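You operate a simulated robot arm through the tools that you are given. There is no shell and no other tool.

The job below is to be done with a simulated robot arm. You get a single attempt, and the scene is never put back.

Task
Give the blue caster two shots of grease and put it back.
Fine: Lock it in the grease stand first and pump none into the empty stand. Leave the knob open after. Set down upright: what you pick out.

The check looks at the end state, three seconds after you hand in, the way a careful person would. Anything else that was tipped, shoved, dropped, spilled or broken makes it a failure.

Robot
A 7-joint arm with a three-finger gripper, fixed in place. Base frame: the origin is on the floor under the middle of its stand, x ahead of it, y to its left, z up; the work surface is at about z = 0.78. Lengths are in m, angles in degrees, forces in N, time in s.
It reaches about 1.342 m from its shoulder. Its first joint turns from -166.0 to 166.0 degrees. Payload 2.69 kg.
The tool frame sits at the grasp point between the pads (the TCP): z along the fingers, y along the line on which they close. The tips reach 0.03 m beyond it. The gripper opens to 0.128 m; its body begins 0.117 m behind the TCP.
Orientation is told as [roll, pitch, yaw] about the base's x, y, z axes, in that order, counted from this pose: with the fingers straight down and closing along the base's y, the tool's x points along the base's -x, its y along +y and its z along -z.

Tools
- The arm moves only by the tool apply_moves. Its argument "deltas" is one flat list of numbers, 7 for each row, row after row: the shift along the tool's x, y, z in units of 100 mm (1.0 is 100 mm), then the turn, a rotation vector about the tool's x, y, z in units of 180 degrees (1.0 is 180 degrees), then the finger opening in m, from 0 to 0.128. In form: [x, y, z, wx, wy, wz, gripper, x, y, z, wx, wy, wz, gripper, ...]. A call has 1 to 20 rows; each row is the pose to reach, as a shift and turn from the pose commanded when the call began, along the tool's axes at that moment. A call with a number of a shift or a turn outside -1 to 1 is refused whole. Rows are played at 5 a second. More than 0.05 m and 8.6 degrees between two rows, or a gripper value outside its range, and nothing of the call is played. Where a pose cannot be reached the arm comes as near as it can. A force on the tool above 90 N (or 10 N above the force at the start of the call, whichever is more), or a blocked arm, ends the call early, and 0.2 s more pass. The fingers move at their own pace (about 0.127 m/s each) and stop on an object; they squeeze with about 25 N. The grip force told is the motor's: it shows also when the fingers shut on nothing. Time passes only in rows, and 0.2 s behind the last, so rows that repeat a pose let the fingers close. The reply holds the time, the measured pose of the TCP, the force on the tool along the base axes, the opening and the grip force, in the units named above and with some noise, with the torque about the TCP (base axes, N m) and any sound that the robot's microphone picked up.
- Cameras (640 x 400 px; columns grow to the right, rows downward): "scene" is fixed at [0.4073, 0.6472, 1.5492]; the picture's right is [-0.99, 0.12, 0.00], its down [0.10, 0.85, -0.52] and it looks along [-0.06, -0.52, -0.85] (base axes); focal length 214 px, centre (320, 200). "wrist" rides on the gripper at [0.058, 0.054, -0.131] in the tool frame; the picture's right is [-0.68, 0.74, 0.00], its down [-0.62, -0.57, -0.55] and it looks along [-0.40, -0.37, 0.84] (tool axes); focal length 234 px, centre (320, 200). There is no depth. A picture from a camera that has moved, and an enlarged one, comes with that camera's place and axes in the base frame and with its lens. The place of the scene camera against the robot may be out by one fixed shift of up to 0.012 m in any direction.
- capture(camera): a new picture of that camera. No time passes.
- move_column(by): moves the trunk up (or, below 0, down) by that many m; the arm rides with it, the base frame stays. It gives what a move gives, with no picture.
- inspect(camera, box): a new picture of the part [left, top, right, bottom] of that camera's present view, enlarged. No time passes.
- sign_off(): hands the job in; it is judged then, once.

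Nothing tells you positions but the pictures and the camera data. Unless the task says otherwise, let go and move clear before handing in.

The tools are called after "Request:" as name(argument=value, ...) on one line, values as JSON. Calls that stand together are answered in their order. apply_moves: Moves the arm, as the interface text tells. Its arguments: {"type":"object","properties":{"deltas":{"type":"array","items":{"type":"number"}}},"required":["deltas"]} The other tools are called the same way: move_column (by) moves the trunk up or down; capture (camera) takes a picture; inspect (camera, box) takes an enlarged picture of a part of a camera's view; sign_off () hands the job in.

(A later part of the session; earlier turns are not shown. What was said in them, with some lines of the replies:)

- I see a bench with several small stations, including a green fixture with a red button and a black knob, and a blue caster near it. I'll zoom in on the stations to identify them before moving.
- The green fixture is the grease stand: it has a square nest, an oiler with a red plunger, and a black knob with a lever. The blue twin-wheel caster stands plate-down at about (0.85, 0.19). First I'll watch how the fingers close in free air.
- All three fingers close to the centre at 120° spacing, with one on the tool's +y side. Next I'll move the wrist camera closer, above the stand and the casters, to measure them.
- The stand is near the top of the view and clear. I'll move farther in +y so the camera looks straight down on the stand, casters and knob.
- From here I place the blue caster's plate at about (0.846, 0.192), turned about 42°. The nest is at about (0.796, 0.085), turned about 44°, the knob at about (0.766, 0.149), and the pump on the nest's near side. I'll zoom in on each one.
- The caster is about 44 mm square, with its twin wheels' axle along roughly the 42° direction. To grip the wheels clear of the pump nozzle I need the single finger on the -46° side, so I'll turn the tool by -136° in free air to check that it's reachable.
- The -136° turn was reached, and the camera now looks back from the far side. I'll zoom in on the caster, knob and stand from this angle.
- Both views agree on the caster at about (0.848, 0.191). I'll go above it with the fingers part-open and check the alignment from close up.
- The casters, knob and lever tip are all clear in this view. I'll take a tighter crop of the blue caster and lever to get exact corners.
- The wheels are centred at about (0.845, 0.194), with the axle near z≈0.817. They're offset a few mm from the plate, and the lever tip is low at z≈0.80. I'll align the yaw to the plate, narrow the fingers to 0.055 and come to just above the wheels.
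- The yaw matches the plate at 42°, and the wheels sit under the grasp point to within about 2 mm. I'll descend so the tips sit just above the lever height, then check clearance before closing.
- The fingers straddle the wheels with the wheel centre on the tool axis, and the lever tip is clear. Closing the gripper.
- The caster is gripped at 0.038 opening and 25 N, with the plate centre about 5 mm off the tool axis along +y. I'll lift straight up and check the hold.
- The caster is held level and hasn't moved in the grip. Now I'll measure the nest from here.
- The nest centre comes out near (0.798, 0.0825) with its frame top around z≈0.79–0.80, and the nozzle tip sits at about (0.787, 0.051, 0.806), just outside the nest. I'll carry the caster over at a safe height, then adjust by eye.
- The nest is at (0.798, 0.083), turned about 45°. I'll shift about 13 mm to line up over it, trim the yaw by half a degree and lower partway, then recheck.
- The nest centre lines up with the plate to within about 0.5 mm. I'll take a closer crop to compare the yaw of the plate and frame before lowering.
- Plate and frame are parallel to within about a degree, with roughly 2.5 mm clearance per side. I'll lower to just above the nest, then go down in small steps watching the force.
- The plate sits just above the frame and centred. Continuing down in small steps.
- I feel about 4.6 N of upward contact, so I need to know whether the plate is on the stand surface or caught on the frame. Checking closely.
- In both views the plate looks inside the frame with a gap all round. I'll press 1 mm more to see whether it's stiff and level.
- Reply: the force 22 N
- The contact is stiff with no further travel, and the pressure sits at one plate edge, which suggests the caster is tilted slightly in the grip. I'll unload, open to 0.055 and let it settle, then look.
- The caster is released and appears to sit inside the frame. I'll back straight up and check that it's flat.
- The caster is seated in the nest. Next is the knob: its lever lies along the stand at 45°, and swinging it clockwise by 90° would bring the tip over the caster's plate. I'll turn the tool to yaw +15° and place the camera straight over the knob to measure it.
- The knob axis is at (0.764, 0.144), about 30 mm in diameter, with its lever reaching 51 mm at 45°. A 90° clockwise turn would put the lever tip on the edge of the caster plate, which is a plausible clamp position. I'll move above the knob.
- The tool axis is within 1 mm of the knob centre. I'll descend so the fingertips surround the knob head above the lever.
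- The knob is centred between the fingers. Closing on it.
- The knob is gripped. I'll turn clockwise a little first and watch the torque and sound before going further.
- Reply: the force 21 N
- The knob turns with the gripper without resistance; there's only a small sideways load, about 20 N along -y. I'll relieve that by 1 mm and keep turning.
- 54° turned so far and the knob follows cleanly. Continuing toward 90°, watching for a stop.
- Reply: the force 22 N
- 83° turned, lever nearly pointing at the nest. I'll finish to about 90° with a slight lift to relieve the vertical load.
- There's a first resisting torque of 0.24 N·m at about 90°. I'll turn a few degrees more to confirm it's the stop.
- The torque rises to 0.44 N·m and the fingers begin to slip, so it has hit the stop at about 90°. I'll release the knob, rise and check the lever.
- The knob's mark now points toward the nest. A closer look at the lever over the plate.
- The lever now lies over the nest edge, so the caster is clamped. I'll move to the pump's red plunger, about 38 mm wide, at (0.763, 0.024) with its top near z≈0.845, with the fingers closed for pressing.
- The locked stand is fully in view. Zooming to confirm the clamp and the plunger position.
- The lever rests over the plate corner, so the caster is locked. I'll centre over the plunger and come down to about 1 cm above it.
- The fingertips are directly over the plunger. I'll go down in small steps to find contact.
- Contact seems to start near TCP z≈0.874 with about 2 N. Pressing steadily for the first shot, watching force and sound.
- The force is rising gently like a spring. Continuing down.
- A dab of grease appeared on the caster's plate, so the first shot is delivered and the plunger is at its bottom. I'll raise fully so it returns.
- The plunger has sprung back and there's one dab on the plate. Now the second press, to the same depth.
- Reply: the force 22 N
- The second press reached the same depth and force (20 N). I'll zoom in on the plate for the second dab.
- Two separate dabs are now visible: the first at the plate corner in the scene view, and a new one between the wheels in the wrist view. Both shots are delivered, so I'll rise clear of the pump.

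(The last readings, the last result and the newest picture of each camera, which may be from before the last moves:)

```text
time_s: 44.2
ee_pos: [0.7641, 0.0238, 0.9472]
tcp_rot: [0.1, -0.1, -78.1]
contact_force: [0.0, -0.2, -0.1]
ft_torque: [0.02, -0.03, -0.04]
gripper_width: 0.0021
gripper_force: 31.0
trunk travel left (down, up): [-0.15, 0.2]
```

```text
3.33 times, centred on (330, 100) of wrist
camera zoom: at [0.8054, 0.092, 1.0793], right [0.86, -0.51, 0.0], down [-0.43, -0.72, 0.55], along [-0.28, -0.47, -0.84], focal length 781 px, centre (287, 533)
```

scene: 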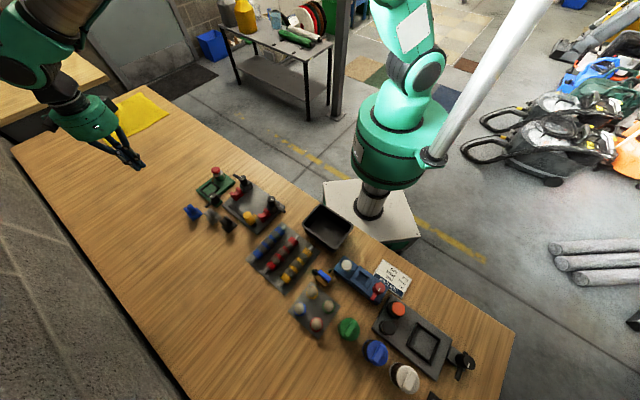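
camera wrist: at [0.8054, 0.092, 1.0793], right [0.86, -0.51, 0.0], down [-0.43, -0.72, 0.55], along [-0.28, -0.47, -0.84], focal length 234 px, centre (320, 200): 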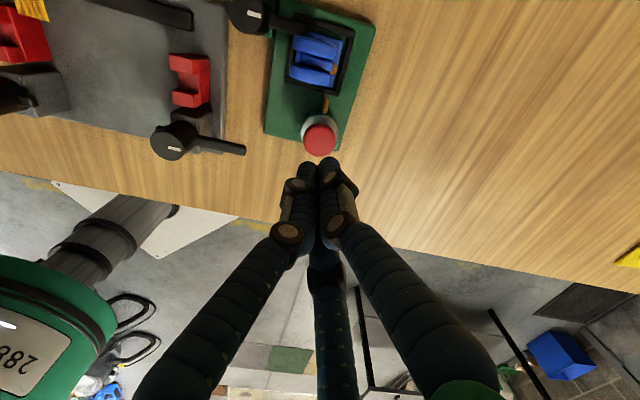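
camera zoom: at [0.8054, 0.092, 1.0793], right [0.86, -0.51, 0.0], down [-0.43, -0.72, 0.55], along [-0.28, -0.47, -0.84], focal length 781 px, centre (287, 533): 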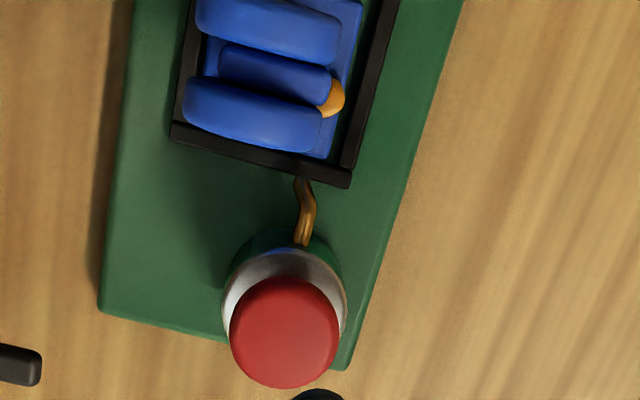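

Both dabs are on the caster plate and the plunger is back up. Now I'll go back to the knob to open it.

Request:
apply_moves(deltas=[0.3, 0.06, 0, 0, 0, 0, 0.0, 0.6, 0.125, 0, 0, 0, 0, 0.0, 0.9, 0.19, 0, 0, 0, 0, 0.0, 0.9, 0.19, 0, 0, 0, 0, 0.05, 0.9, 0.19, 0, 0, 0, 0, 0.05])

Request:
capture(camera="wrist")

Request:
inspect(camera="wrist", box=[240, 70, 360, 190])

```text
time_s: 45.4
ee_pos: [0.7661, 0.1186, 0.9458]
tcp_rot: [0.1, 0.0, -78.1]
contact_force: [0.6, 0.2, 0.2]
ft_torque: [-0.02, -0.01, -0.02]
gripper_width: 0.05
gripper_force: 0.0
trunk travel left (down, up): [-0.15, 0.2]
```

```text
taken
camera wrist: at [0.8056, 0.1866, 1.0787], right [0.86, -0.51, 0.0], down [-0.43, -0.72, 0.55], along [-0.28, -0.47, -0.84], focal length 234 px, centre (320, 200)
```

wrist: 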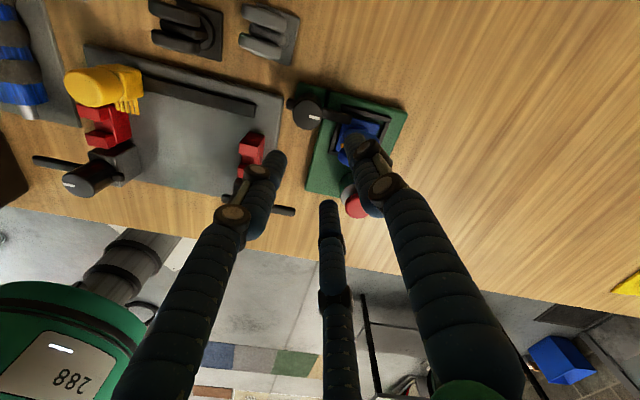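

```text
3.33 times, centred on (300, 130) of wrist
camera zoom: at [0.8056, 0.1866, 1.0787], right [0.86, -0.51, 0.0], down [-0.43, -0.72, 0.55], along [-0.28, -0.47, -0.84], focal length 781 px, centre (387, 433)
```

zoom: 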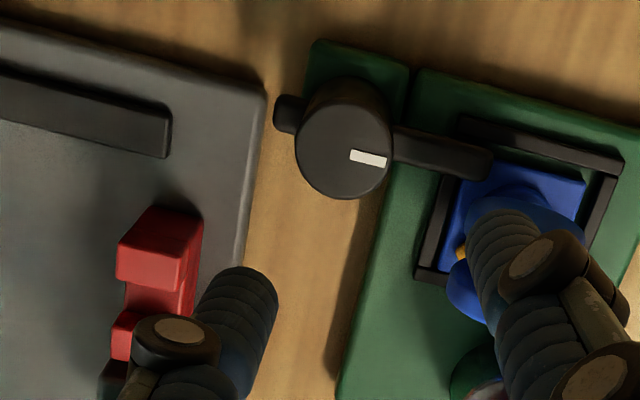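

The knob is at (0.765, 0.144) and unchanged. I'll shift over it and descend to the same grip height.

Request:
apply_moves(deltas=[0.13, 0.025, 0.1, 0, 0, 0, 0.05, 0.25, 0.052, 0.25, 0, 0, 0, 0.05, 0.25, 0.052, 0.45, 0, 0, 0, 0.05, 0.25, 0.052, 0.5, 0, 0, 0, 0.05])

Request:
inspect(camera="wrist", box=[250, 90, 390, 230])

```text
time_s: 46.4
ee_pos: [0.7671, 0.1448, 0.8957]
tcp_rot: [-0.1, 0.1, -78.2]
contact_force: [1.6, -0.3, -0.1]
ft_torque: [0.01, 0.04, -0.01]
gripper_width: 0.05
gripper_force: 0.1
trunk travel left (down, up): [-0.15, 0.2]
```

```text
2.86 times, centred on (320, 160) of wrist
camera zoom: at [0.8068, 0.2125, 1.0271], right [0.86, -0.51, 0.0], down [-0.43, -0.72, 0.55], along [-0.28, -0.47, -0.84], focal length 669 px, centre (320, 314)
```

zoom: 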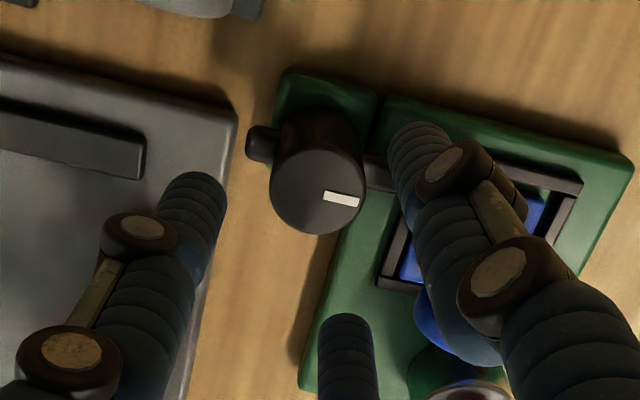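

Request:
apply_moves(deltas=[-0.008, -0.015, 0.15, 0, 0, 0, 0.05, -0.008, -0.015, 0.3, 0, 0, 0, 0.05, -0.008, -0.015, 0.45, 0, 0, 0, 0.05, -0.008, -0.015, 0.51, 0, 0, 0, 0.05, -0.008, -0.015, 0.51, 0, 0, 0, 0.05])

Request:
inspect(camera="wrist", box=[250, 90, 390, 230])

```text
time_s: 47.6
ee_pos: [0.7647, 0.1401, 0.8465]
tcp_rot: [0.1, 0.0, -78.1]
contact_force: [0.5, -0.6, 0.0]
ft_torque: [-0.02, 0.0, -0.02]
gripper_width: 0.0501
gripper_force: 0.1
trunk travel left (down, up): [-0.15, 0.2]
```

```text
2.86 times, centred on (320, 160) of wrist
camera zoom: at [0.8049, 0.2082, 0.9788], right [0.86, -0.51, 0.0], down [-0.43, -0.72, 0.55], along [-0.28, -0.47, -0.84], focal length 669 px, centre (320, 314)
```

zoom: 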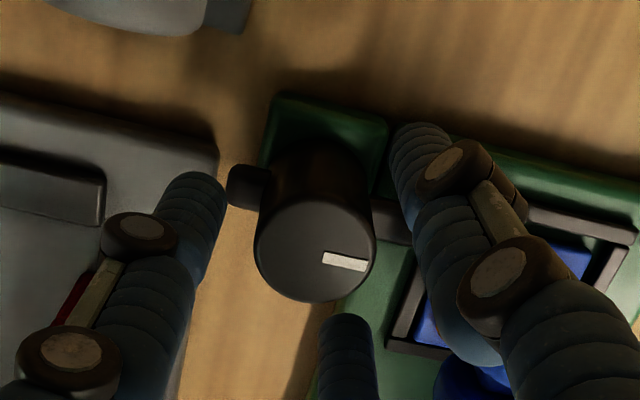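

The arm drifted about 2.5 mm during the descent. I'll correct it, then close on the knob.

Request:
apply_moves(deltas=[0.024, 0.012, 0.01, 0, 0, 0, 0.05, 0.024, 0.012, 0.01, 0, 0, 0, 0.05, 0.024, 0.012, 0.01, 0, 0, 0, 0.035, 0.024, 0.012, 0.01, 0, 0, 0, 0.0, 0.024, 0.012, 0.01, 0, 0, 0, 0.0, 0.024, 0.012, 0.01, 0, 0, 0, 0.0])

Request:
inspect(camera="wrist", box=[250, 90, 390, 230])

```text
time_s: 49.0
ee_pos: [0.7649, 0.1433, 0.8454]
tcp_rot: [0.0, 0.0, -78.1]
contact_force: [2.6, 2.8, -0.8]
ft_torque: [0.08, -0.08, -0.04]
gripper_width: 0.0294
gripper_force: 45.2
trunk travel left (down, up): [-0.15, 0.2]
```

```text
2.86 times, centred on (320, 160) of wrist
camera zoom: at [0.8055, 0.2117, 0.9775], right [0.86, -0.51, 0.0], down [-0.43, -0.72, 0.55], along [-0.28, -0.47, -0.84], focal length 669 px, centre (320, 314)
```

zoom: 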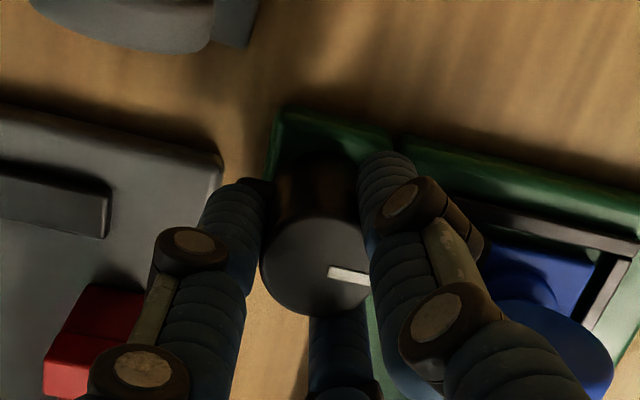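

Gripped. Turning counter-clockwise to open, in stages.

Request:
apply_moves(deltas=[0, 0, 0, 0, 0, -0.035, 0, 0, 0, 0, 0, 0, -0.07, 0, 0, 0, 0, 0, 0, -0.11, 0, 0, 0, 0, 0, 0, -0.15, 0])

Request:
inspect(camera="wrist", box=[250, 90, 390, 230])

```text
time_s: 50.0
ee_pos: [0.7649, 0.1446, 0.8463]
tcp_rot: [0.1, -0.1, -51.1]
contact_force: [0.1, 1.0, 0.9]
ft_torque: [-0.02, -0.1, 0.01]
gripper_width: 0.0288
gripper_force: 45.3
trunk travel left (down, up): [-0.15, 0.2]
```

```text
2.86 times, centred on (320, 160) of wrist
camera zoom: at [0.7701, 0.2227, 0.9775], right [1.0, -0.06, 0.0], down [-0.05, -0.83, 0.55], along [-0.03, -0.55, -0.84], focal length 669 px, centre (320, 314)
```

zoom: 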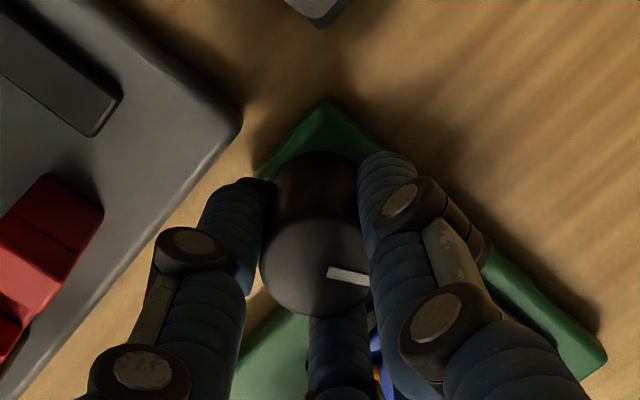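

The knob is turning back freely, with 27° done. Continuing.

Request:
apply_moves(deltas=[0, 0, 0, 0, 0, -0.04, 0, 0, 0, 0, 0, 0, -0.08, 0, 0, 0, 0, 0, 0, -0.12, 0, 0, 0, 0, 0, 0, -0.16, 0, 0, 0, 0, 0, 0, -0.2, 0])

Request:
inspect(camera="wrist", box=[250, 90, 390, 230])

```text
time_s: 51.2
ee_pos: [0.7652, 0.145, 0.8454]
tcp_rot: [0.1, -0.1, -15.0]
contact_force: [12.0, -5.9, 7.4]
ft_torque: [-0.25, -0.22, 0.03]
gripper_width: 0.0288
gripper_force: 45.1
trunk travel left (down, up): [-0.15, 0.2]
```

```text
2.86 times, centred on (320, 160) of wrist
camera zoom: at [0.7219, 0.2104, 0.9774], right [0.84, 0.54, 0.0], down [0.45, -0.71, 0.55], along [0.3, -0.46, -0.84], focal length 669 px, centre (320, 314)
```

zoom: 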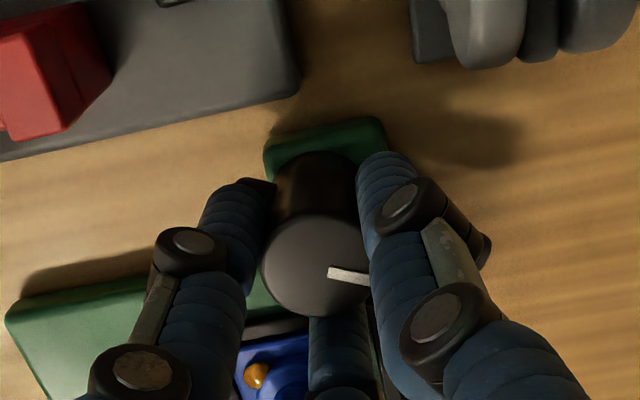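

63° done. I'll relieve the slight sideways load and go on to the open stop.

Request:
apply_moves(deltas=[-0.007, 0, 0, 0, 0, -0.04, 0, -0.007, 0, 0, 0, 0, -0.08, 0, -0.007, 0, 0, 0, 0, -0.11, 0, -0.007, 0, 0, 0, 0, -0.14, 0])

Request:
inspect(camera="wrist", box=[250, 90, 390, 230])

```text
time_s: 52.2
ee_pos: [0.7645, 0.1443, 0.845]
tcp_rot: [-0.1, -0.1, 10.2]
contact_force: [3.7, -2.1, 18.5]
ft_torque: [-0.12, 0.28, 0.03]
gripper_width: 0.0289
gripper_force: 45.1
trunk travel left (down, up): [-0.15, 0.2]
```

```text
2.86 times, centred on (320, 160) of wrist
camera zoom: at [0.6976, 0.1859, 0.9774], right [0.54, 0.84, 0.0], down [0.71, -0.45, 0.55], along [0.46, -0.29, -0.84], focal length 669 px, centre (320, 314)
```

zoom: 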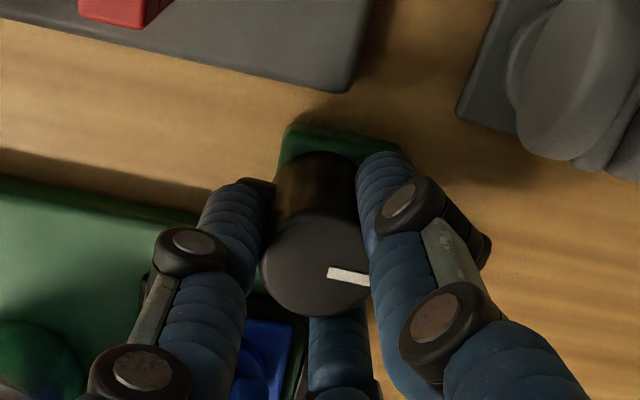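

The lever is about 5° short of its original open position. Turning the last few degrees to the stop.

Request:
apply_moves(deltas=[0, 0, -0.01, 0, 0, -0.015, 0, 0, 0, -0.01, 0, 0, -0.03, 0, 0, 0, -0.01, 0, 0, -0.035, 0])

Request:
inspect(camera="wrist", box=[250, 90, 390, 230])

```text
time_s: 53.0
ee_pos: [0.7639, 0.1445, 0.8452]
tcp_rot: [0.1, -0.1, 16.5]
contact_force: [12.6, -10.4, 4.0]
ft_torque: [-0.27, -0.58, -0.49]
gripper_width: 0.029
gripper_force: 44.7
trunk travel left (down, up): [-0.15, 0.2]
```

```text
2.86 times, centred on (320, 160) of wrist
camera zoom: at [0.6936, 0.1782, 0.9772], right [0.44, 0.9, 0.0], down [0.75, -0.37, 0.55], along [0.49, -0.24, -0.84], focal length 669 px, centre (320, 314)
```

zoom: 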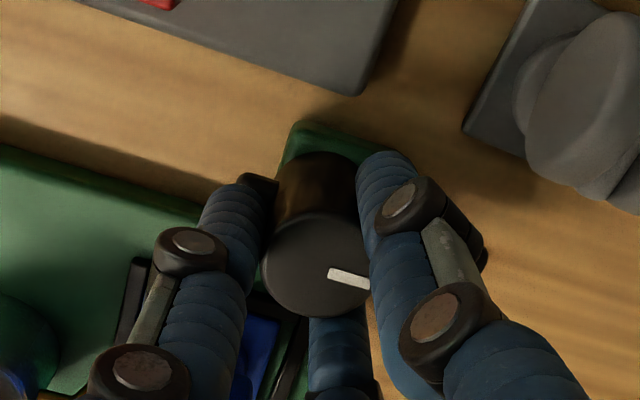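

It's against the open stop at -0.49 N·m. I'll release and rise, then check the knob and caster.

Request:
apply_moves(deltas=[0, 0, 0, 0, 0, 0.004, 0.035, 0, 0, 0, 0, 0, 0.004, 0.05, 0, 0, 0, 0, 0, 0.004, 0.05, 0, 0, -0.2, 0, 0, 0.004, 0.05, 0, 0, -0.5, 0, 0, 0.004, 0.05, 0, 0, -0.8, 0, 0, 0.004, 0.05, 0, 0, -1.0, 0, 0, 0.004, 0.05])

Request:
capture(camera="wrist")

Request:
inspect(camera="scene", box=[185, 150, 255, 215])

```text
time_s: 54.6
ee_pos: [0.7644, 0.1448, 0.9447]
tcp_rot: [0.0, 0.0, 15.7]
contact_force: [0.1, 0.0, -0.1]
ft_torque: [-0.02, 0.0, -0.02]
gripper_width: 0.05
gripper_force: 0.2
trunk travel left (down, up): [-0.15, 0.2]
```

```text
taken
camera wrist: at [0.6932, 0.1805, 1.077], right [0.45, 0.89, 0.0], down [0.75, -0.38, 0.55], along [0.49, -0.25, -0.84], focal length 234 px, centre (320, 200)
```

wrist: 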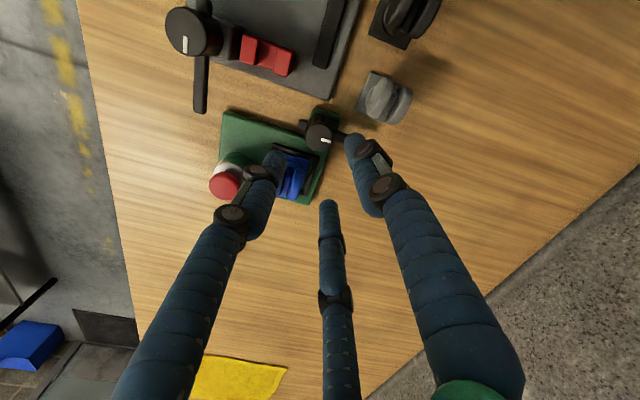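

```text
6.15 times, centred on (220, 182) of scene
camera zoom: at [0.4073, 0.6472, 1.5492], right [-0.99, 0.12, 0.0], down [0.1, 0.85, -0.52], along [-0.06, -0.52, -0.85], focal length 1320 px, centre (935, 308)
```

zoom: 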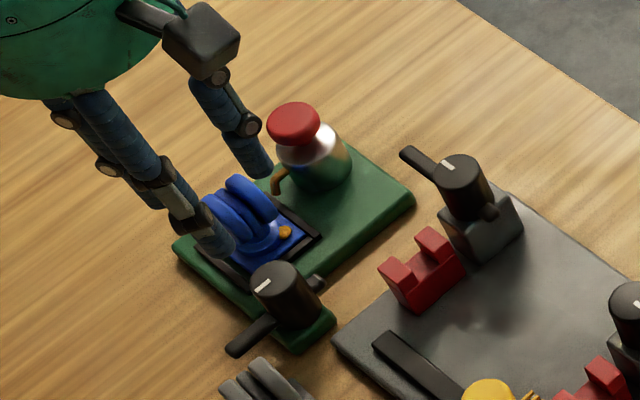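

The lever is back at its original open position. Now I'll turn back to yaw -135° above the caster to pick it up the same way.

Request:
apply_moves(deltas=[-0.007, -0.033, 0, 0, 0, 0.0441, 0.055, -0.015, -0.066, 0, 0, 0, 0.0881, 0.055, -0.022, -0.099, 0, 0, 0, 0.1322, 0.055, -0.029, -0.133, 0, 0, 0, 0.1763, 0.055, -0.036, -0.166, 0, 0, 0, 0.2203, 0.055, -0.044, -0.199, 0, 0, 0, 0.2644, 0.055, -0.051, -0.232, 0, 0, 0, 0.3084, 0.055, -0.058, -0.265, 0, 0, 0, 0.3525, 0.055, -0.065, -0.298, 0, 0, 0, 0.3966, 0.055, -0.073, -0.332, 0, 0, 0, 0.4406, 0.055, -0.08, -0.365, 0, 0, 0, 0.4847, 0.055, -0.087, -0.398, 0, 0, 0, 0.5288, 0.055, -0.094, -0.431, 0, 0, 0, 0.5728, 0.055, -0.102, -0.464, 0, 0, 0, 0.6169, 0.055, -0.109, -0.497, 0, 0, 0, 0.661, 0.055, -0.116, -0.531, 0, 0, 0, 0.705, 0.055, -0.123, -0.564, 0, 0, 0, 0.7491, 0.055, -0.131, -0.597, 0, 0, 0, 0.7932, 0.055, -0.138, -0.63, 0, 0, 0, 0.8372, 0.055])

Request:
capture(camera="wrist")

Request:
inspect(camera="wrist", box=[265, 70, 385, 190])

```text
time_s: 58.6
ee_pos: [0.7978, 0.087, 0.9448]
tcp_rot: [0.0, 0.0, -135.0]
contact_force: [-0.8, -0.7, -0.7]
ft_torque: [-0.02, 0.01, -0.04]
gripper_width: 0.0552
gripper_force: 0.0
trunk travel left (down, up): [-0.15, 0.2]
```

```text
taken
camera wrist: at [0.8762, 0.0898, 1.0773], right [0.04, -1.0, 0.0], down [-0.84, -0.03, 0.55], along [-0.55, -0.02, -0.84], focal length 234 px, centre (320, 200)
```

wrist: 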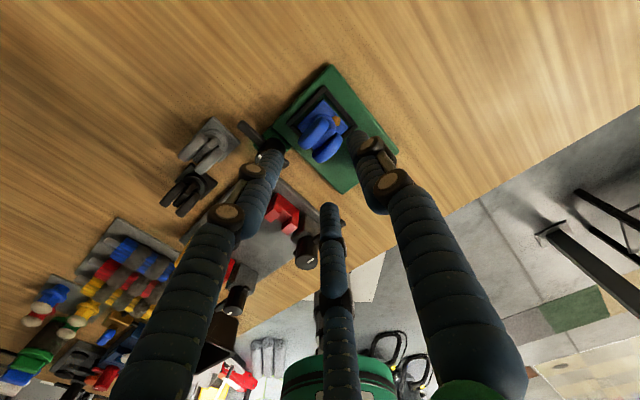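

```text
3.33 times, centred on (325, 130) of wrist
camera zoom: at [0.8762, 0.0898, 1.0773], right [0.04, -1.0, 0.0], down [-0.84, -0.03, 0.55], along [-0.55, -0.02, -0.84], focal length 781 px, centre (303, 433)
```

zoom: 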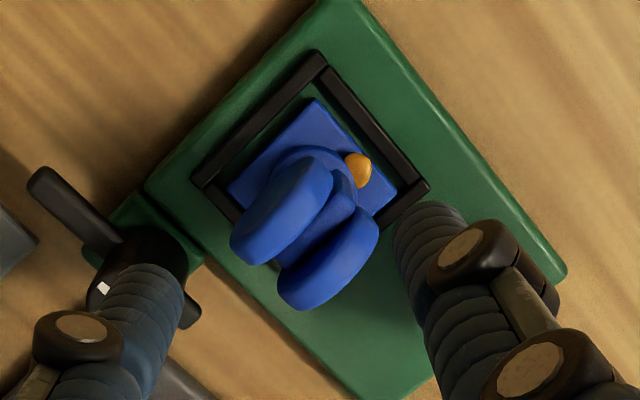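

Both grease dabs are plain to see, and the caster sits square in the nest. I'll align over the wheels and descend partway to recheck.

Request:
apply_moves(deltas=[-0.02, -0.011, 0.15, 0, 0, 0, 0.055, -0.041, -0.022, 0.3, 0, 0, 0, 0.055, -0.041, -0.022, 0.45, 0, 0, 0, 0.055, -0.041, -0.022, 0.45, 0, 0, 0, 0.055])

Request:
inspect(camera="wrist", box=[260, 90, 380, 210])

```text
time_s: 59.6
ee_pos: [0.7909, 0.0852, 0.9009]
tcp_rot: [0.0, 0.0, -135.0]
contact_force: [0.8, 0.1, -0.4]
ft_torque: [-0.02, 0.0, -0.02]
gripper_width: 0.0549
gripper_force: 0.1
trunk travel left (down, up): [-0.15, 0.2]
```

```text
3.33 times, centred on (320, 150) of wrist
camera zoom: at [0.8714, 0.0871, 1.0323], right [0.04, -1.0, 0.0], down [-0.84, -0.04, 0.55], along [-0.55, -0.02, -0.84], focal length 781 px, centre (320, 367)
```

zoom: 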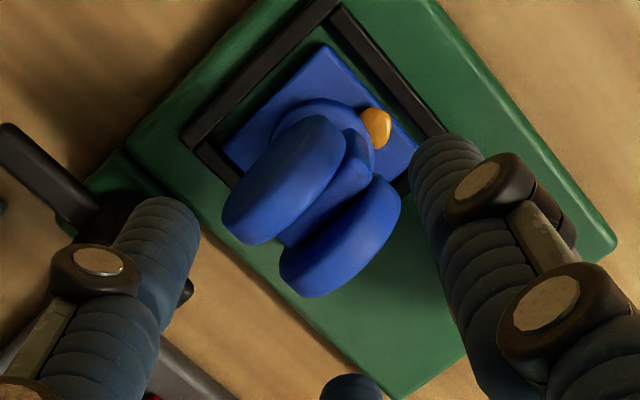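

Aligned to within about 1.5 mm. I'll descend to the grip height with a small correction and recheck before closing.

Request:
apply_moves(deltas=[0.02, -0.01, 0.15, 0, 0, 0, 0.055, 0.02, -0.01, 0.3, 0, 0, 0, 0.055, 0.02, -0.01, 0.45, 0, 0, 0, 0.055, 0.02, -0.01, 0.52, 0, 0, 0, 0.055, 0.02, -0.01, 0.52, 0, 0, 0, 0.055])

Request:
inspect(camera="wrist", box=[260, 100, 380, 220])

Request:
inspect(camera="scene", box=[190, 155, 240, 205])

```text
time_s: 60.8
ee_pos: [0.7926, 0.0869, 0.847]
tcp_rot: [0.0, 0.0, -134.9]
contact_force: [0.1, -0.3, -0.1]
ft_torque: [0.01, -0.02, -0.02]
gripper_width: 0.0547
gripper_force: 0.1
trunk travel left (down, up): [-0.15, 0.2]
```

```text
3.33 times, centred on (320, 160) of wrist
camera zoom: at [0.8706, 0.09, 0.9793], right [0.04, -1.0, 0.0], down [-0.84, -0.04, 0.55], along [-0.55, -0.02, -0.84], focal length 781 px, centre (320, 333)
```

zoom: 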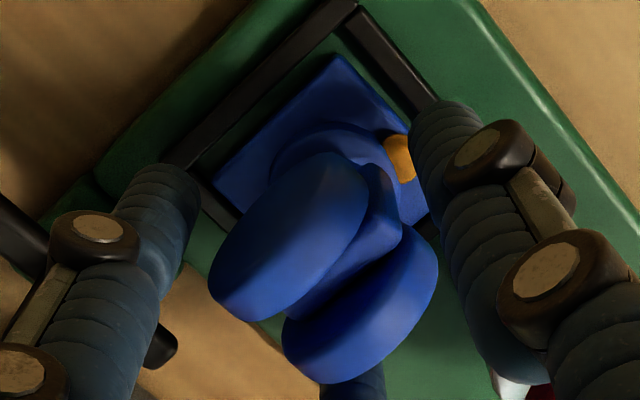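

```text
8.00 times, centred on (215, 180) of scene
camera zoom: at [0.4073, 0.6472, 1.5492], right [-0.99, 0.12, 0.0], down [0.1, 0.85, -0.52], along [-0.06, -0.52, -0.85], focal length 1716 px, centre (1160, 360)
```

zoom: 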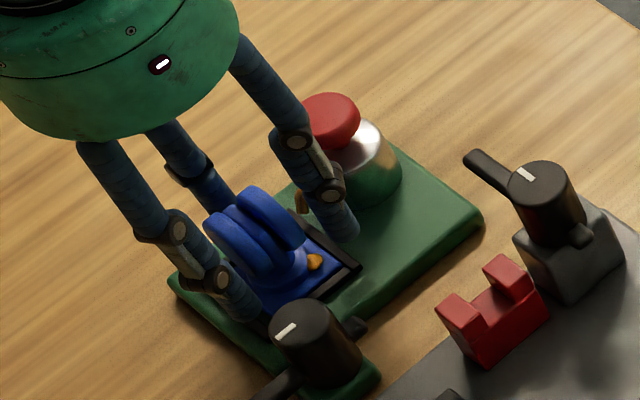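

The view matches the earlier gripped state to within about 1 mm. Closing on the wheels.

Request:
apply_moves(deltas=[0, 0, 0, 0, 0, 0, 0.042, 0, 0, 0, 0, 0, 0, 0.0, 0, 0, 0, 0, 0, 0, 0.0, 0, 0, 0, 0, 0, 0, 0.0])

Request:
inspect(camera="wrist", box=[260, 100, 380, 220])

```text
time_s: 61.8
ee_pos: [0.7923, 0.0878, 0.8464]
tcp_rot: [0.0, 0.0, -135.0]
contact_force: [5.6, 3.6, 1.1]
ft_torque: [0.2, -0.2, -0.09]
gripper_width: 0.038
gripper_force: 25.4
trunk travel left (down, up): [-0.15, 0.2]
```

```text
3.33 times, centred on (320, 160) of wrist
camera zoom: at [0.8709, 0.0902, 0.9797], right [0.04, -1.0, 0.0], down [-0.84, -0.04, 0.55], along [-0.55, -0.02, -0.84], focal length 781 px, centre (320, 333)
```

zoom: 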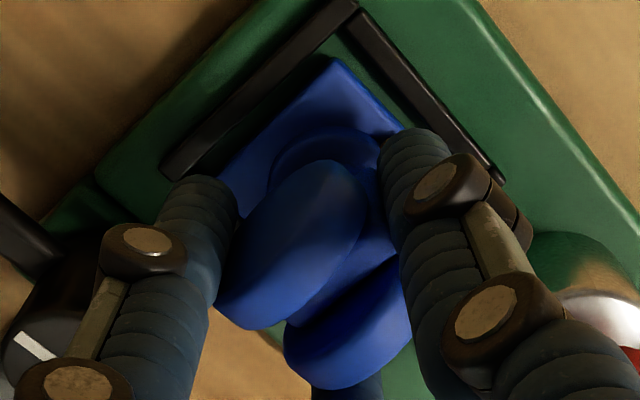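

Gripped at the same 0.038 opening. Lifting straight out of the nest.

Request:
apply_moves(deltas=[0, 0, -0.05, 0, 0, 0, 0, 0, 0, -0.12, 0, 0, 0, 0, 0, 0, -0.3, 0, 0, 0, 0, 0, 0, -0.6, 0, 0, 0, 0, 0, 0, -0.9, 0, 0, 0, 0, 0, 0, -0.9, 0, 0, 0, 0])

Request:
capture(camera="wrist")

Request:
inspect(camera="wrist", box=[260, 90, 380, 210])

Request:
inspect(camera="scene", box=[170, 130, 270, 230])

```text
time_s: 63.2
ee_pos: [0.7921, 0.0907, 0.9405]
tcp_rot: [0.0, 0.0, -134.9]
contact_force: [-1.3, -0.4, -0.4]
ft_torque: [-0.01, -0.04, 0.01]
gripper_width: 0.0383
gripper_force: 25.1
trunk travel left (down, up): [-0.15, 0.2]
```

```text
taken
camera wrist: at [0.8712, 0.0934, 1.0725], right [0.04, -1.0, 0.0], down [-0.84, -0.04, 0.55], along [-0.55, -0.02, -0.84], focal length 234 px, centre (320, 200)
```

wrist: 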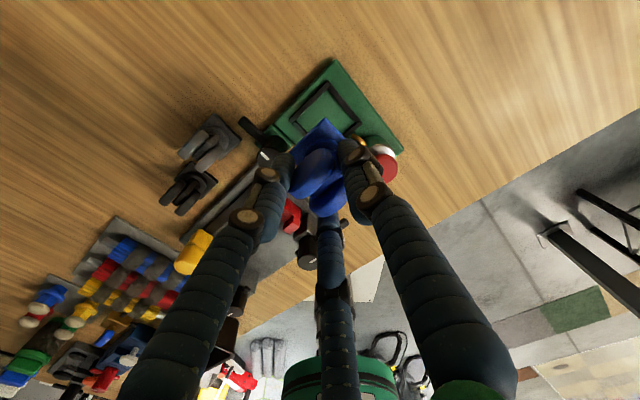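

```text
3.33 times, centred on (320, 150) of wrist
camera zoom: at [0.8712, 0.0934, 1.0725], right [0.04, -1.0, 0.0], down [-0.84, -0.04, 0.55], along [-0.55, -0.02, -0.84], focal length 781 px, centre (320, 367)
```

zoom: 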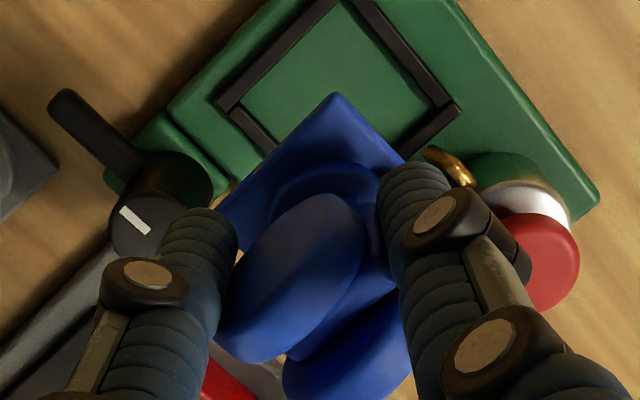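

```text
4.00 times, centred on (220, 180) of scene
camera zoom: at [0.4073, 0.6472, 1.5492], right [-0.99, 0.12, 0.0], down [0.1, 0.85, -0.52], along [-0.06, -0.52, -0.85], focal length 858 px, centre (720, 280)
```

zoom: 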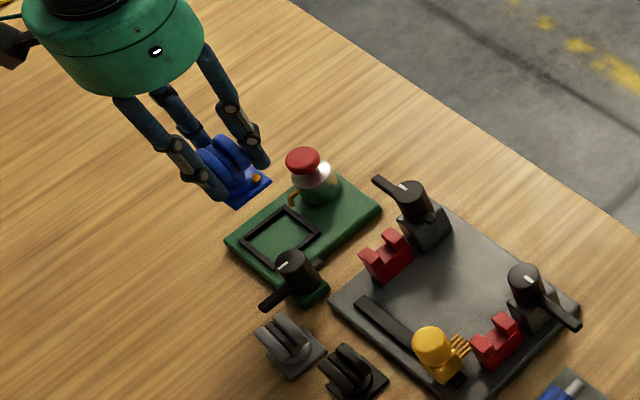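

The caster is out of the nest in the same grip as before. I'll carry it back toward its original spot, plate centre (0.849, 0.191) at yaw 42°.

Request:
apply_moves(deltas=[0.24, -0.08, 0, 0, 0, 0.004, 0, 0.48, -0.155, 0, 0, 0, 0.008, 0, 0.72, -0.23, 0, 0, 0, 0.0125, 0, 0.95, -0.3, 0, 0, 0, 0.0167, 0, 0.95, -0.3, 0, 0, 0, 0.0167, 0])

Request:
capture(camera="wrist")

Request:
inspect(camera="scene", box=[150, 140, 260, 240])

```text
time_s: 64.4
ee_pos: [0.8391, 0.178, 0.9371]
tcp_rot: [-0.1, -0.1, -138.0]
contact_force: [0.3, -0.1, -1.2]
ft_torque: [-0.04, -0.01, 0.0]
gripper_width: 0.0381
gripper_force: 24.8
trunk travel left (down, up): [-0.15, 0.2]
```

```text
taken
camera wrist: at [0.9179, 0.1769, 1.0695], right [-0.01, -1.0, 0.0], down [-0.84, 0.01, 0.55], along [-0.55, 0.01, -0.84], focal length 234 px, centre (320, 200)
```

wrist: 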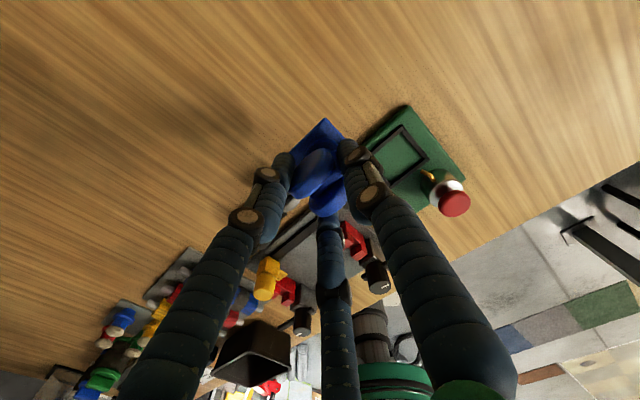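

```text
4.00 times, centred on (205, 190) of scene
camera zoom: at [0.4073, 0.6472, 1.5492], right [-0.99, 0.12, 0.0], down [0.1, 0.85, -0.52], along [-0.06, -0.52, -0.85], focal length 858 px, centre (780, 240)
```

zoom: 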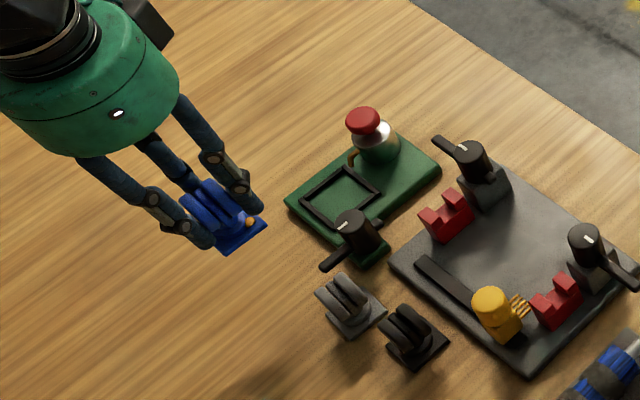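

About 17 mm remain. I'll shift over the original spot, lower to a couple of centimetres above the bench, and recheck position.

Request:
apply_moves(deltas=[0.08, -0.035, 0, 0, 0, 0, 0, 0.153, -0.071, 0.1, 0, 0, 0, 0, 0.153, -0.071, 0.35, 0, 0, 0, 0, 0.153, -0.071, 0.6, 0, 0, 0, 0, 0.153, -0.071, 0.75, 0, 0, 0, 0, 0.153, -0.071, 0.75, 0, 0, 0, 0])

Request:
capture(camera="wrist")

Request:
inspect(camera="scene", box=[170, 160, 250, 230])

```text
time_s: 65.8
ee_pos: [0.8462, 0.1943, 0.8634]
tcp_rot: [0.0, -0.1, -138.0]
contact_force: [-1.0, 0.0, -0.4]
ft_torque: [-0.02, -0.01, -0.02]
gripper_width: 0.0378
gripper_force: 25.2
trunk travel left (down, up): [-0.15, 0.2]
```

```text
taken
camera wrist: at [0.9251, 0.1916, 0.9936], right [-0.01, -1.0, 0.0], down [-0.84, 0.01, 0.55], along [-0.55, 0.01, -0.84], focal length 234 px, centre (320, 200)
```

wrist: 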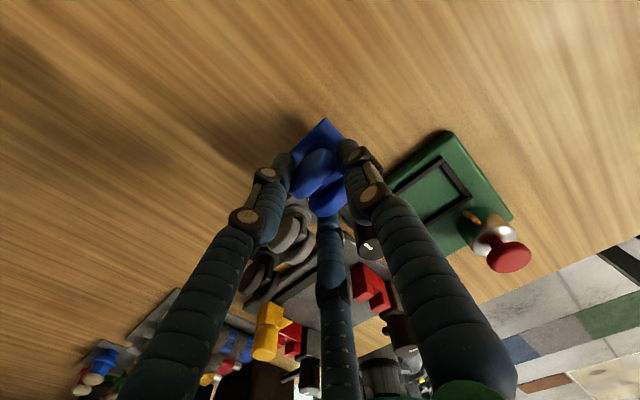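

```text
5.71 times, centred on (210, 195) of scene
camera zoom: at [0.4073, 0.6472, 1.5492], right [-0.99, 0.12, 0.0], down [0.1, 0.85, -0.52], along [-0.06, -0.52, -0.85], focal length 1226 px, centre (949, 229)
```

zoom: 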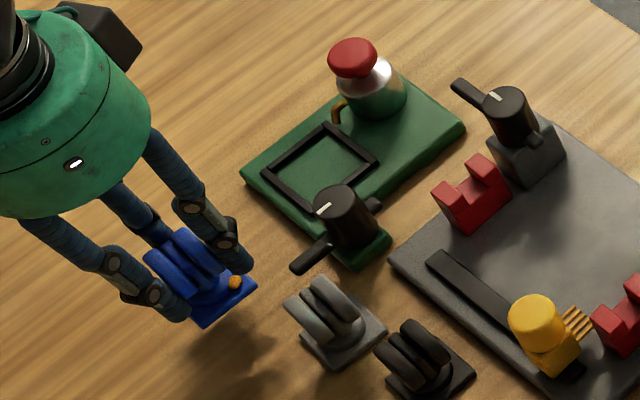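

On target within 1 mm. Lowering to near the bench, then small steps to feel contact.

Request:
apply_moves(deltas=[0, 0, 0.08, 0, 0, 0, 0, 0, 0, 0.16, 0, 0, 0, 0, 0, 0, 0.22, 0, 0, 0, 0, 0, 0, 0.25, 0, 0, 0, 0, 0, 0, 0.25, 0, 0, 0, 0])

Request:
inspect(camera="wrist", box=[260, 110, 380, 230])

Request:
inspect(camera="scene", box=[180, 180, 230, 230])

```text
time_s: 67.0
ee_pos: [0.8428, 0.1918, 0.8381]
tcp_rot: [0.0, 0.0, -138.0]
contact_force: [1.0, 0.7, -1.1]
ft_torque: [0.01, -0.04, -0.03]
gripper_width: 0.0381
gripper_force: 25.3
trunk travel left (down, up): [-0.15, 0.2]
```

```text
3.33 times, centred on (320, 170) of wrist
camera zoom: at [0.9236, 0.191, 0.9696], right [-0.01, -1.0, 0.0], down [-0.84, 0.01, 0.55], along [-0.55, 0.01, -0.84], focal length 781 px, centre (320, 300)
```

zoom: 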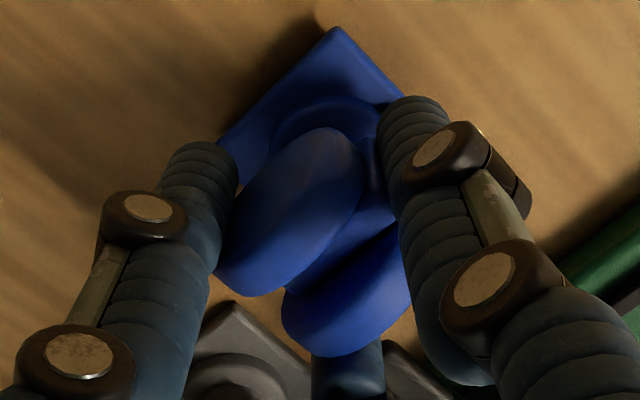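

```text
8.00 times, centred on (205, 205) of scene
camera zoom: at [0.4073, 0.6472, 1.5492], right [-0.99, 0.12, 0.0], down [0.1, 0.85, -0.52], along [-0.06, -0.52, -0.85], focal length 1716 px, centre (1240, 160)
```

zoom: 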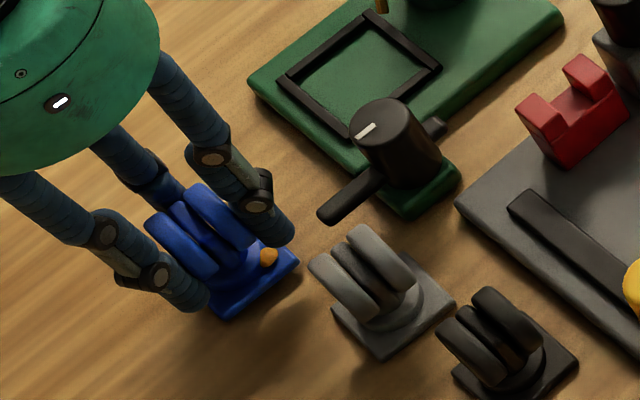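

Request:
apply_moves(deltas=[0.016, -0.004, 0.01, 0, 0, 0, 0, 0.016, -0.004, 0.025, 0, 0, 0, 0, 0.016, -0.004, 0.025, 0, 0, 0, 0])

```text
time_s: 67.8
ee_pos: [0.8448, 0.1929, 0.8347]
tcp_rot: [-0.1, 0.0, -138.0]
contact_force: [-0.2, -0.2, -1.1]
ft_torque: [-0.05, 0.0, 0.0]
gripper_width: 0.0377
gripper_force: 25.6
trunk travel left (down, up): [-0.15, 0.2]
```

Request:
apply_moves(deltas=[0, 0, 0.008, 0, 0, 0, 0, 0, 0, 0.015, 0, 0, 0, 0, 0, 0, 0.015, 0, 0, 0, 0])

Request:
inspect(camera="scene", box=[180, 180, 230, 230])

```text
time_s: 68.6
ee_pos: [0.8445, 0.1929, 0.8342]
tcp_rot: [-0.1, 0.0, -138.1]
contact_force: [0.3, 0.2, -1.1]
ft_torque: [-0.02, 0.0, 0.02]
gripper_width: 0.0379
gripper_force: 25.0
trunk travel left (down, up): [-0.15, 0.2]
```

```text
8.00 times, centred on (205, 205) of scene
camera zoom: at [0.4073, 0.6472, 1.5492], right [-0.99, 0.12, 0.0], down [0.1, 0.85, -0.52], along [-0.06, -0.52, -0.85], focal length 1716 px, centre (1240, 160)
```

zoom: 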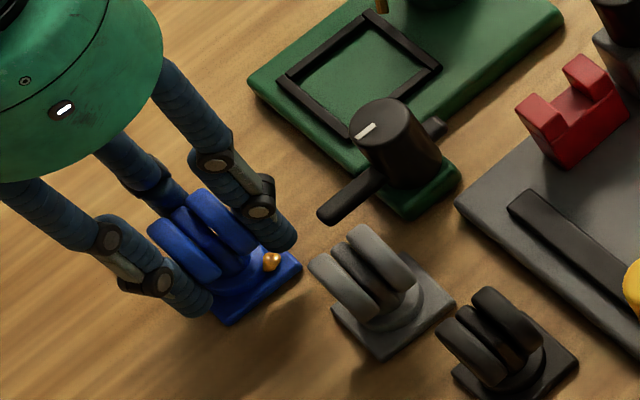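

No contact yet, since the reading is just the caster's weight. Another small step.

Request:
apply_moves(deltas=[0, 0, 0.006, 0, 0, 0, 0, 0, 0, 0.012, 0, 0, 0, 0, 0, 0, 0.012, 0, 0, 0, 0])

Request:
inspect(camera="wrist", box=[260, 110, 380, 230])

```text
time_s: 69.4
ee_pos: [0.8452, 0.1927, 0.8333]
tcp_rot: [0.0, 0.0, -138.0]
contact_force: [0.3, 0.0, -1.5]
ft_torque: [0.02, -0.02, 0.02]
gripper_width: 0.0378
gripper_force: 24.7
trunk travel left (down, up): [-0.15, 0.2]
```

```text
3.33 times, centred on (320, 170) of wrist
camera zoom: at [0.925, 0.1915, 0.9656], right [-0.01, -1.0, 0.0], down [-0.84, 0.01, 0.55], along [-0.55, 0.01, -0.84], focal length 781 px, centre (320, 300)
```

zoom: 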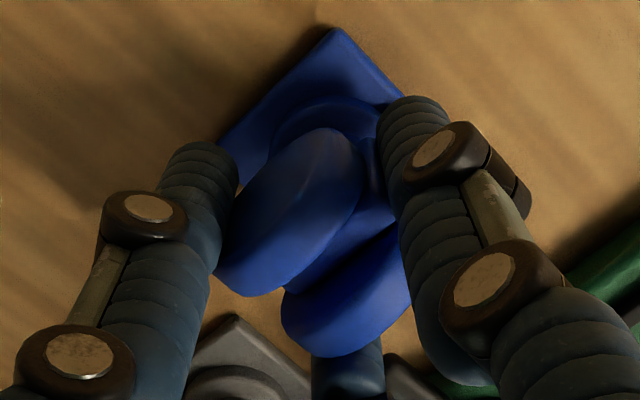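

Request:
apply_moves(deltas=[0, 0, 0.006, 0, 0, 0, 0, 0, 0, 0.012, 0, 0, 0, 0, 0, 0, 0.012, 0, 0, 0, 0])

```text
time_s: 70.2
ee_pos: [0.8459, 0.1931, 0.8338]
tcp_rot: [0.1, 0.2, -137.9]
contact_force: [0.2, -2.1, 6.1]
ft_torque: [-0.08, 0.07, 0.05]
gripper_width: 0.0373
gripper_force: 25.2
trunk travel left (down, up): [-0.15, 0.2]
```

The plate touches the bench with 6 N. Opening the fingers gently to 0.055.

Request:
apply_moves(deltas=[0, 0, -0.003, 0, 0, 0, 0, 0, 0, -0.003, 0, 0, 0, 0.044, 0, 0, -0.003, 0, 0, 0, 0.055, 0, 0, -0.003, 0, 0, 0, 0.055])

Request:
inspect(camera="wrist", box=[260, 110, 380, 230])

Request:
inspect(camera="scene", box=[180, 180, 230, 230])

```text
time_s: 71.2
ee_pos: [0.8455, 0.1952, 0.8331]
tcp_rot: [0.0, 0.1, -138.1]
contact_force: [0.3, 0.5, -0.2]
ft_torque: [-0.01, 0.01, 0.01]
gripper_width: 0.0552
gripper_force: 0.1
trunk travel left (down, up): [-0.15, 0.2]
```

```text
3.33 times, centred on (320, 170) of wrist
camera zoom: at [0.9251, 0.1928, 0.9646], right [-0.01, -1.0, 0.0], down [-0.84, 0.01, 0.55], along [-0.55, 0.01, -0.84], focal length 781 px, centre (320, 300)
```

zoom: 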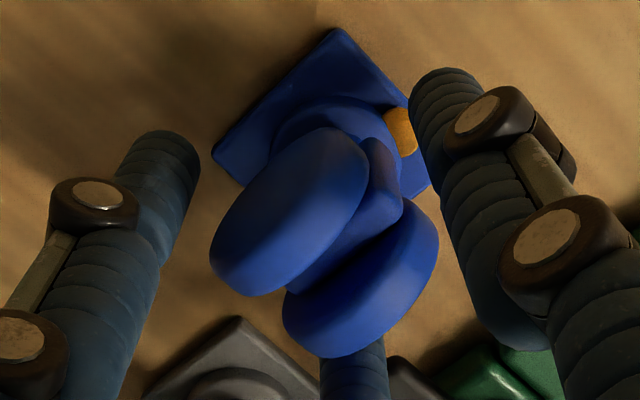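

```text
8.00 times, centred on (205, 205) of scene
camera zoom: at [0.4073, 0.6472, 1.5492], right [-0.99, 0.12, 0.0], down [0.1, 0.85, -0.52], along [-0.06, -0.52, -0.85], focal length 1716 px, centre (1240, 160)
```

zoom: 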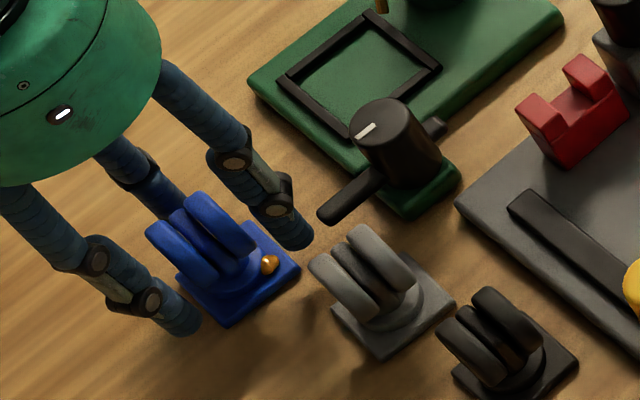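

The caster stands free on its plate, with both dabs in place. Rising straight up and clear.

Request:
apply_moves(deltas=[0, 0, -0.1, 0, 0, 0, 0.055, 0, 0, -0.3, 0, 0, 0, 0.055, 0, 0, -0.6, 0, 0, 0, 0.055, 0, 0, -0.9, 0, 0, 0, 0.055, 0, 0, -1.0, 0, 0, 0, 0.055])

Request:
apply_moves(deltas=[0, 0, -0.4, 0, 0, 0, 0.055, 0, 0, -0.8, 0, 0, 0, 0.055, 0, 0.3, -1.0, 0, 0, 0, 0.055, 0, 0.6, -1.0, 0, 0, 0, 0.055])

Request:
capture(camera="scene")

Request:
inspect(camera="scene", box=[170, 150, 300, 240])

Request:
capture(camera="wrist")

```text
time_s: 72.4
ee_pos: [0.8459, 0.1952, 0.9316]
tcp_rot: [0.1, 0.0, -138.0]
contact_force: [-0.8, 0.5, 0.3]
ft_torque: [-0.01, -0.04, -0.02]
gripper_width: 0.0552
gripper_force: 0.1
trunk travel left (down, up): [-0.15, 0.2]
```

```text
time_s: 73.4
ee_pos: [0.886, 0.1503, 1.0316]
tcp_rot: [0.0, -0.2, -138.0]
contact_force: [0.0, 0.4, -0.1]
ft_torque: [-0.01, -0.02, 0.01]
gripper_width: 0.0549
gripper_force: 0.0
trunk travel left (down, up): [-0.15, 0.2]
```

```text
taken
```

scene: 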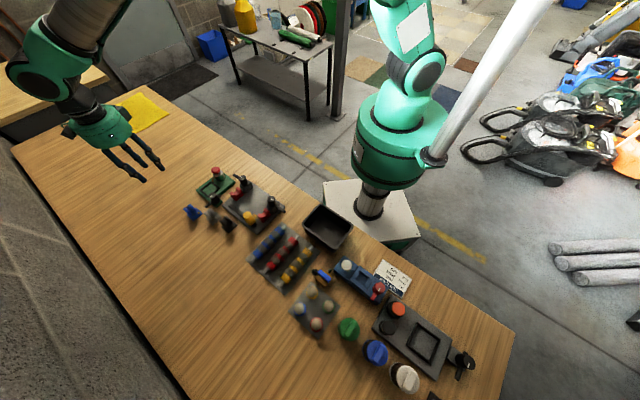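

```text
4.44 times, centred on (235, 195) of scene
camera zoom: at [0.4073, 0.6472, 1.5492], right [-0.99, 0.12, 0.0], down [0.1, 0.85, -0.52], along [-0.06, -0.52, -0.85], focal length 953 px, centre (698, 222)
```

zoom: 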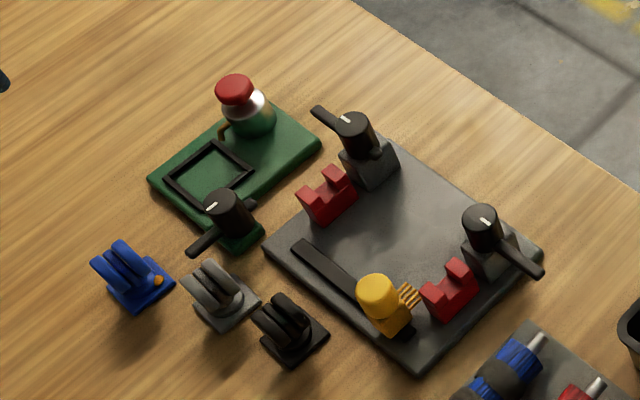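

```text
taken
camera wrist: at [0.9659, 0.1475, 1.164], right [-0.01, -1.0, 0.0], down [-0.84, 0.01, 0.55], along [-0.55, 0.01, -0.84], focal length 234 px, centre (320, 200)
```

wrist: 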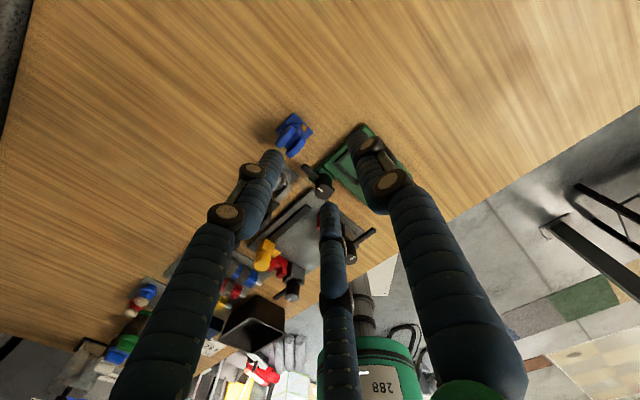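

The caster is back on its spot, upright and carrying two dabs of grease. The nest is empty and clean, the knob lever is in its open position, and the neighbouring items match the first picture. The arm is clear and empty, so I'm handing in.

Request:
sign_off()

```text
The job is handed in.
```

The blue caster has its two shots of grease and is back on its original spot, standing upright on its plate.

- **Grease:** I pressed the pump twice, both times with the caster locked in the stand. Each press left one dab on the caster's plate, and I saw no grease on the stand.
- **Lock and knob:** I turned the knob about 90° until the lever lay over the caster's plate and met a stop, then greased. Afterwards I turned it back to its original open position, and it is still there.
- **Put back:** I aimed to set the caster down within a few millimetres of where it started, turned the same way. In the last picture nothing nearby looks moved compared with the first one.

The arm let go and moved clear before I handed in. I judged all this from the pictures and force readings. The microphone gave no sounds, so I had no click to confirm the lock.
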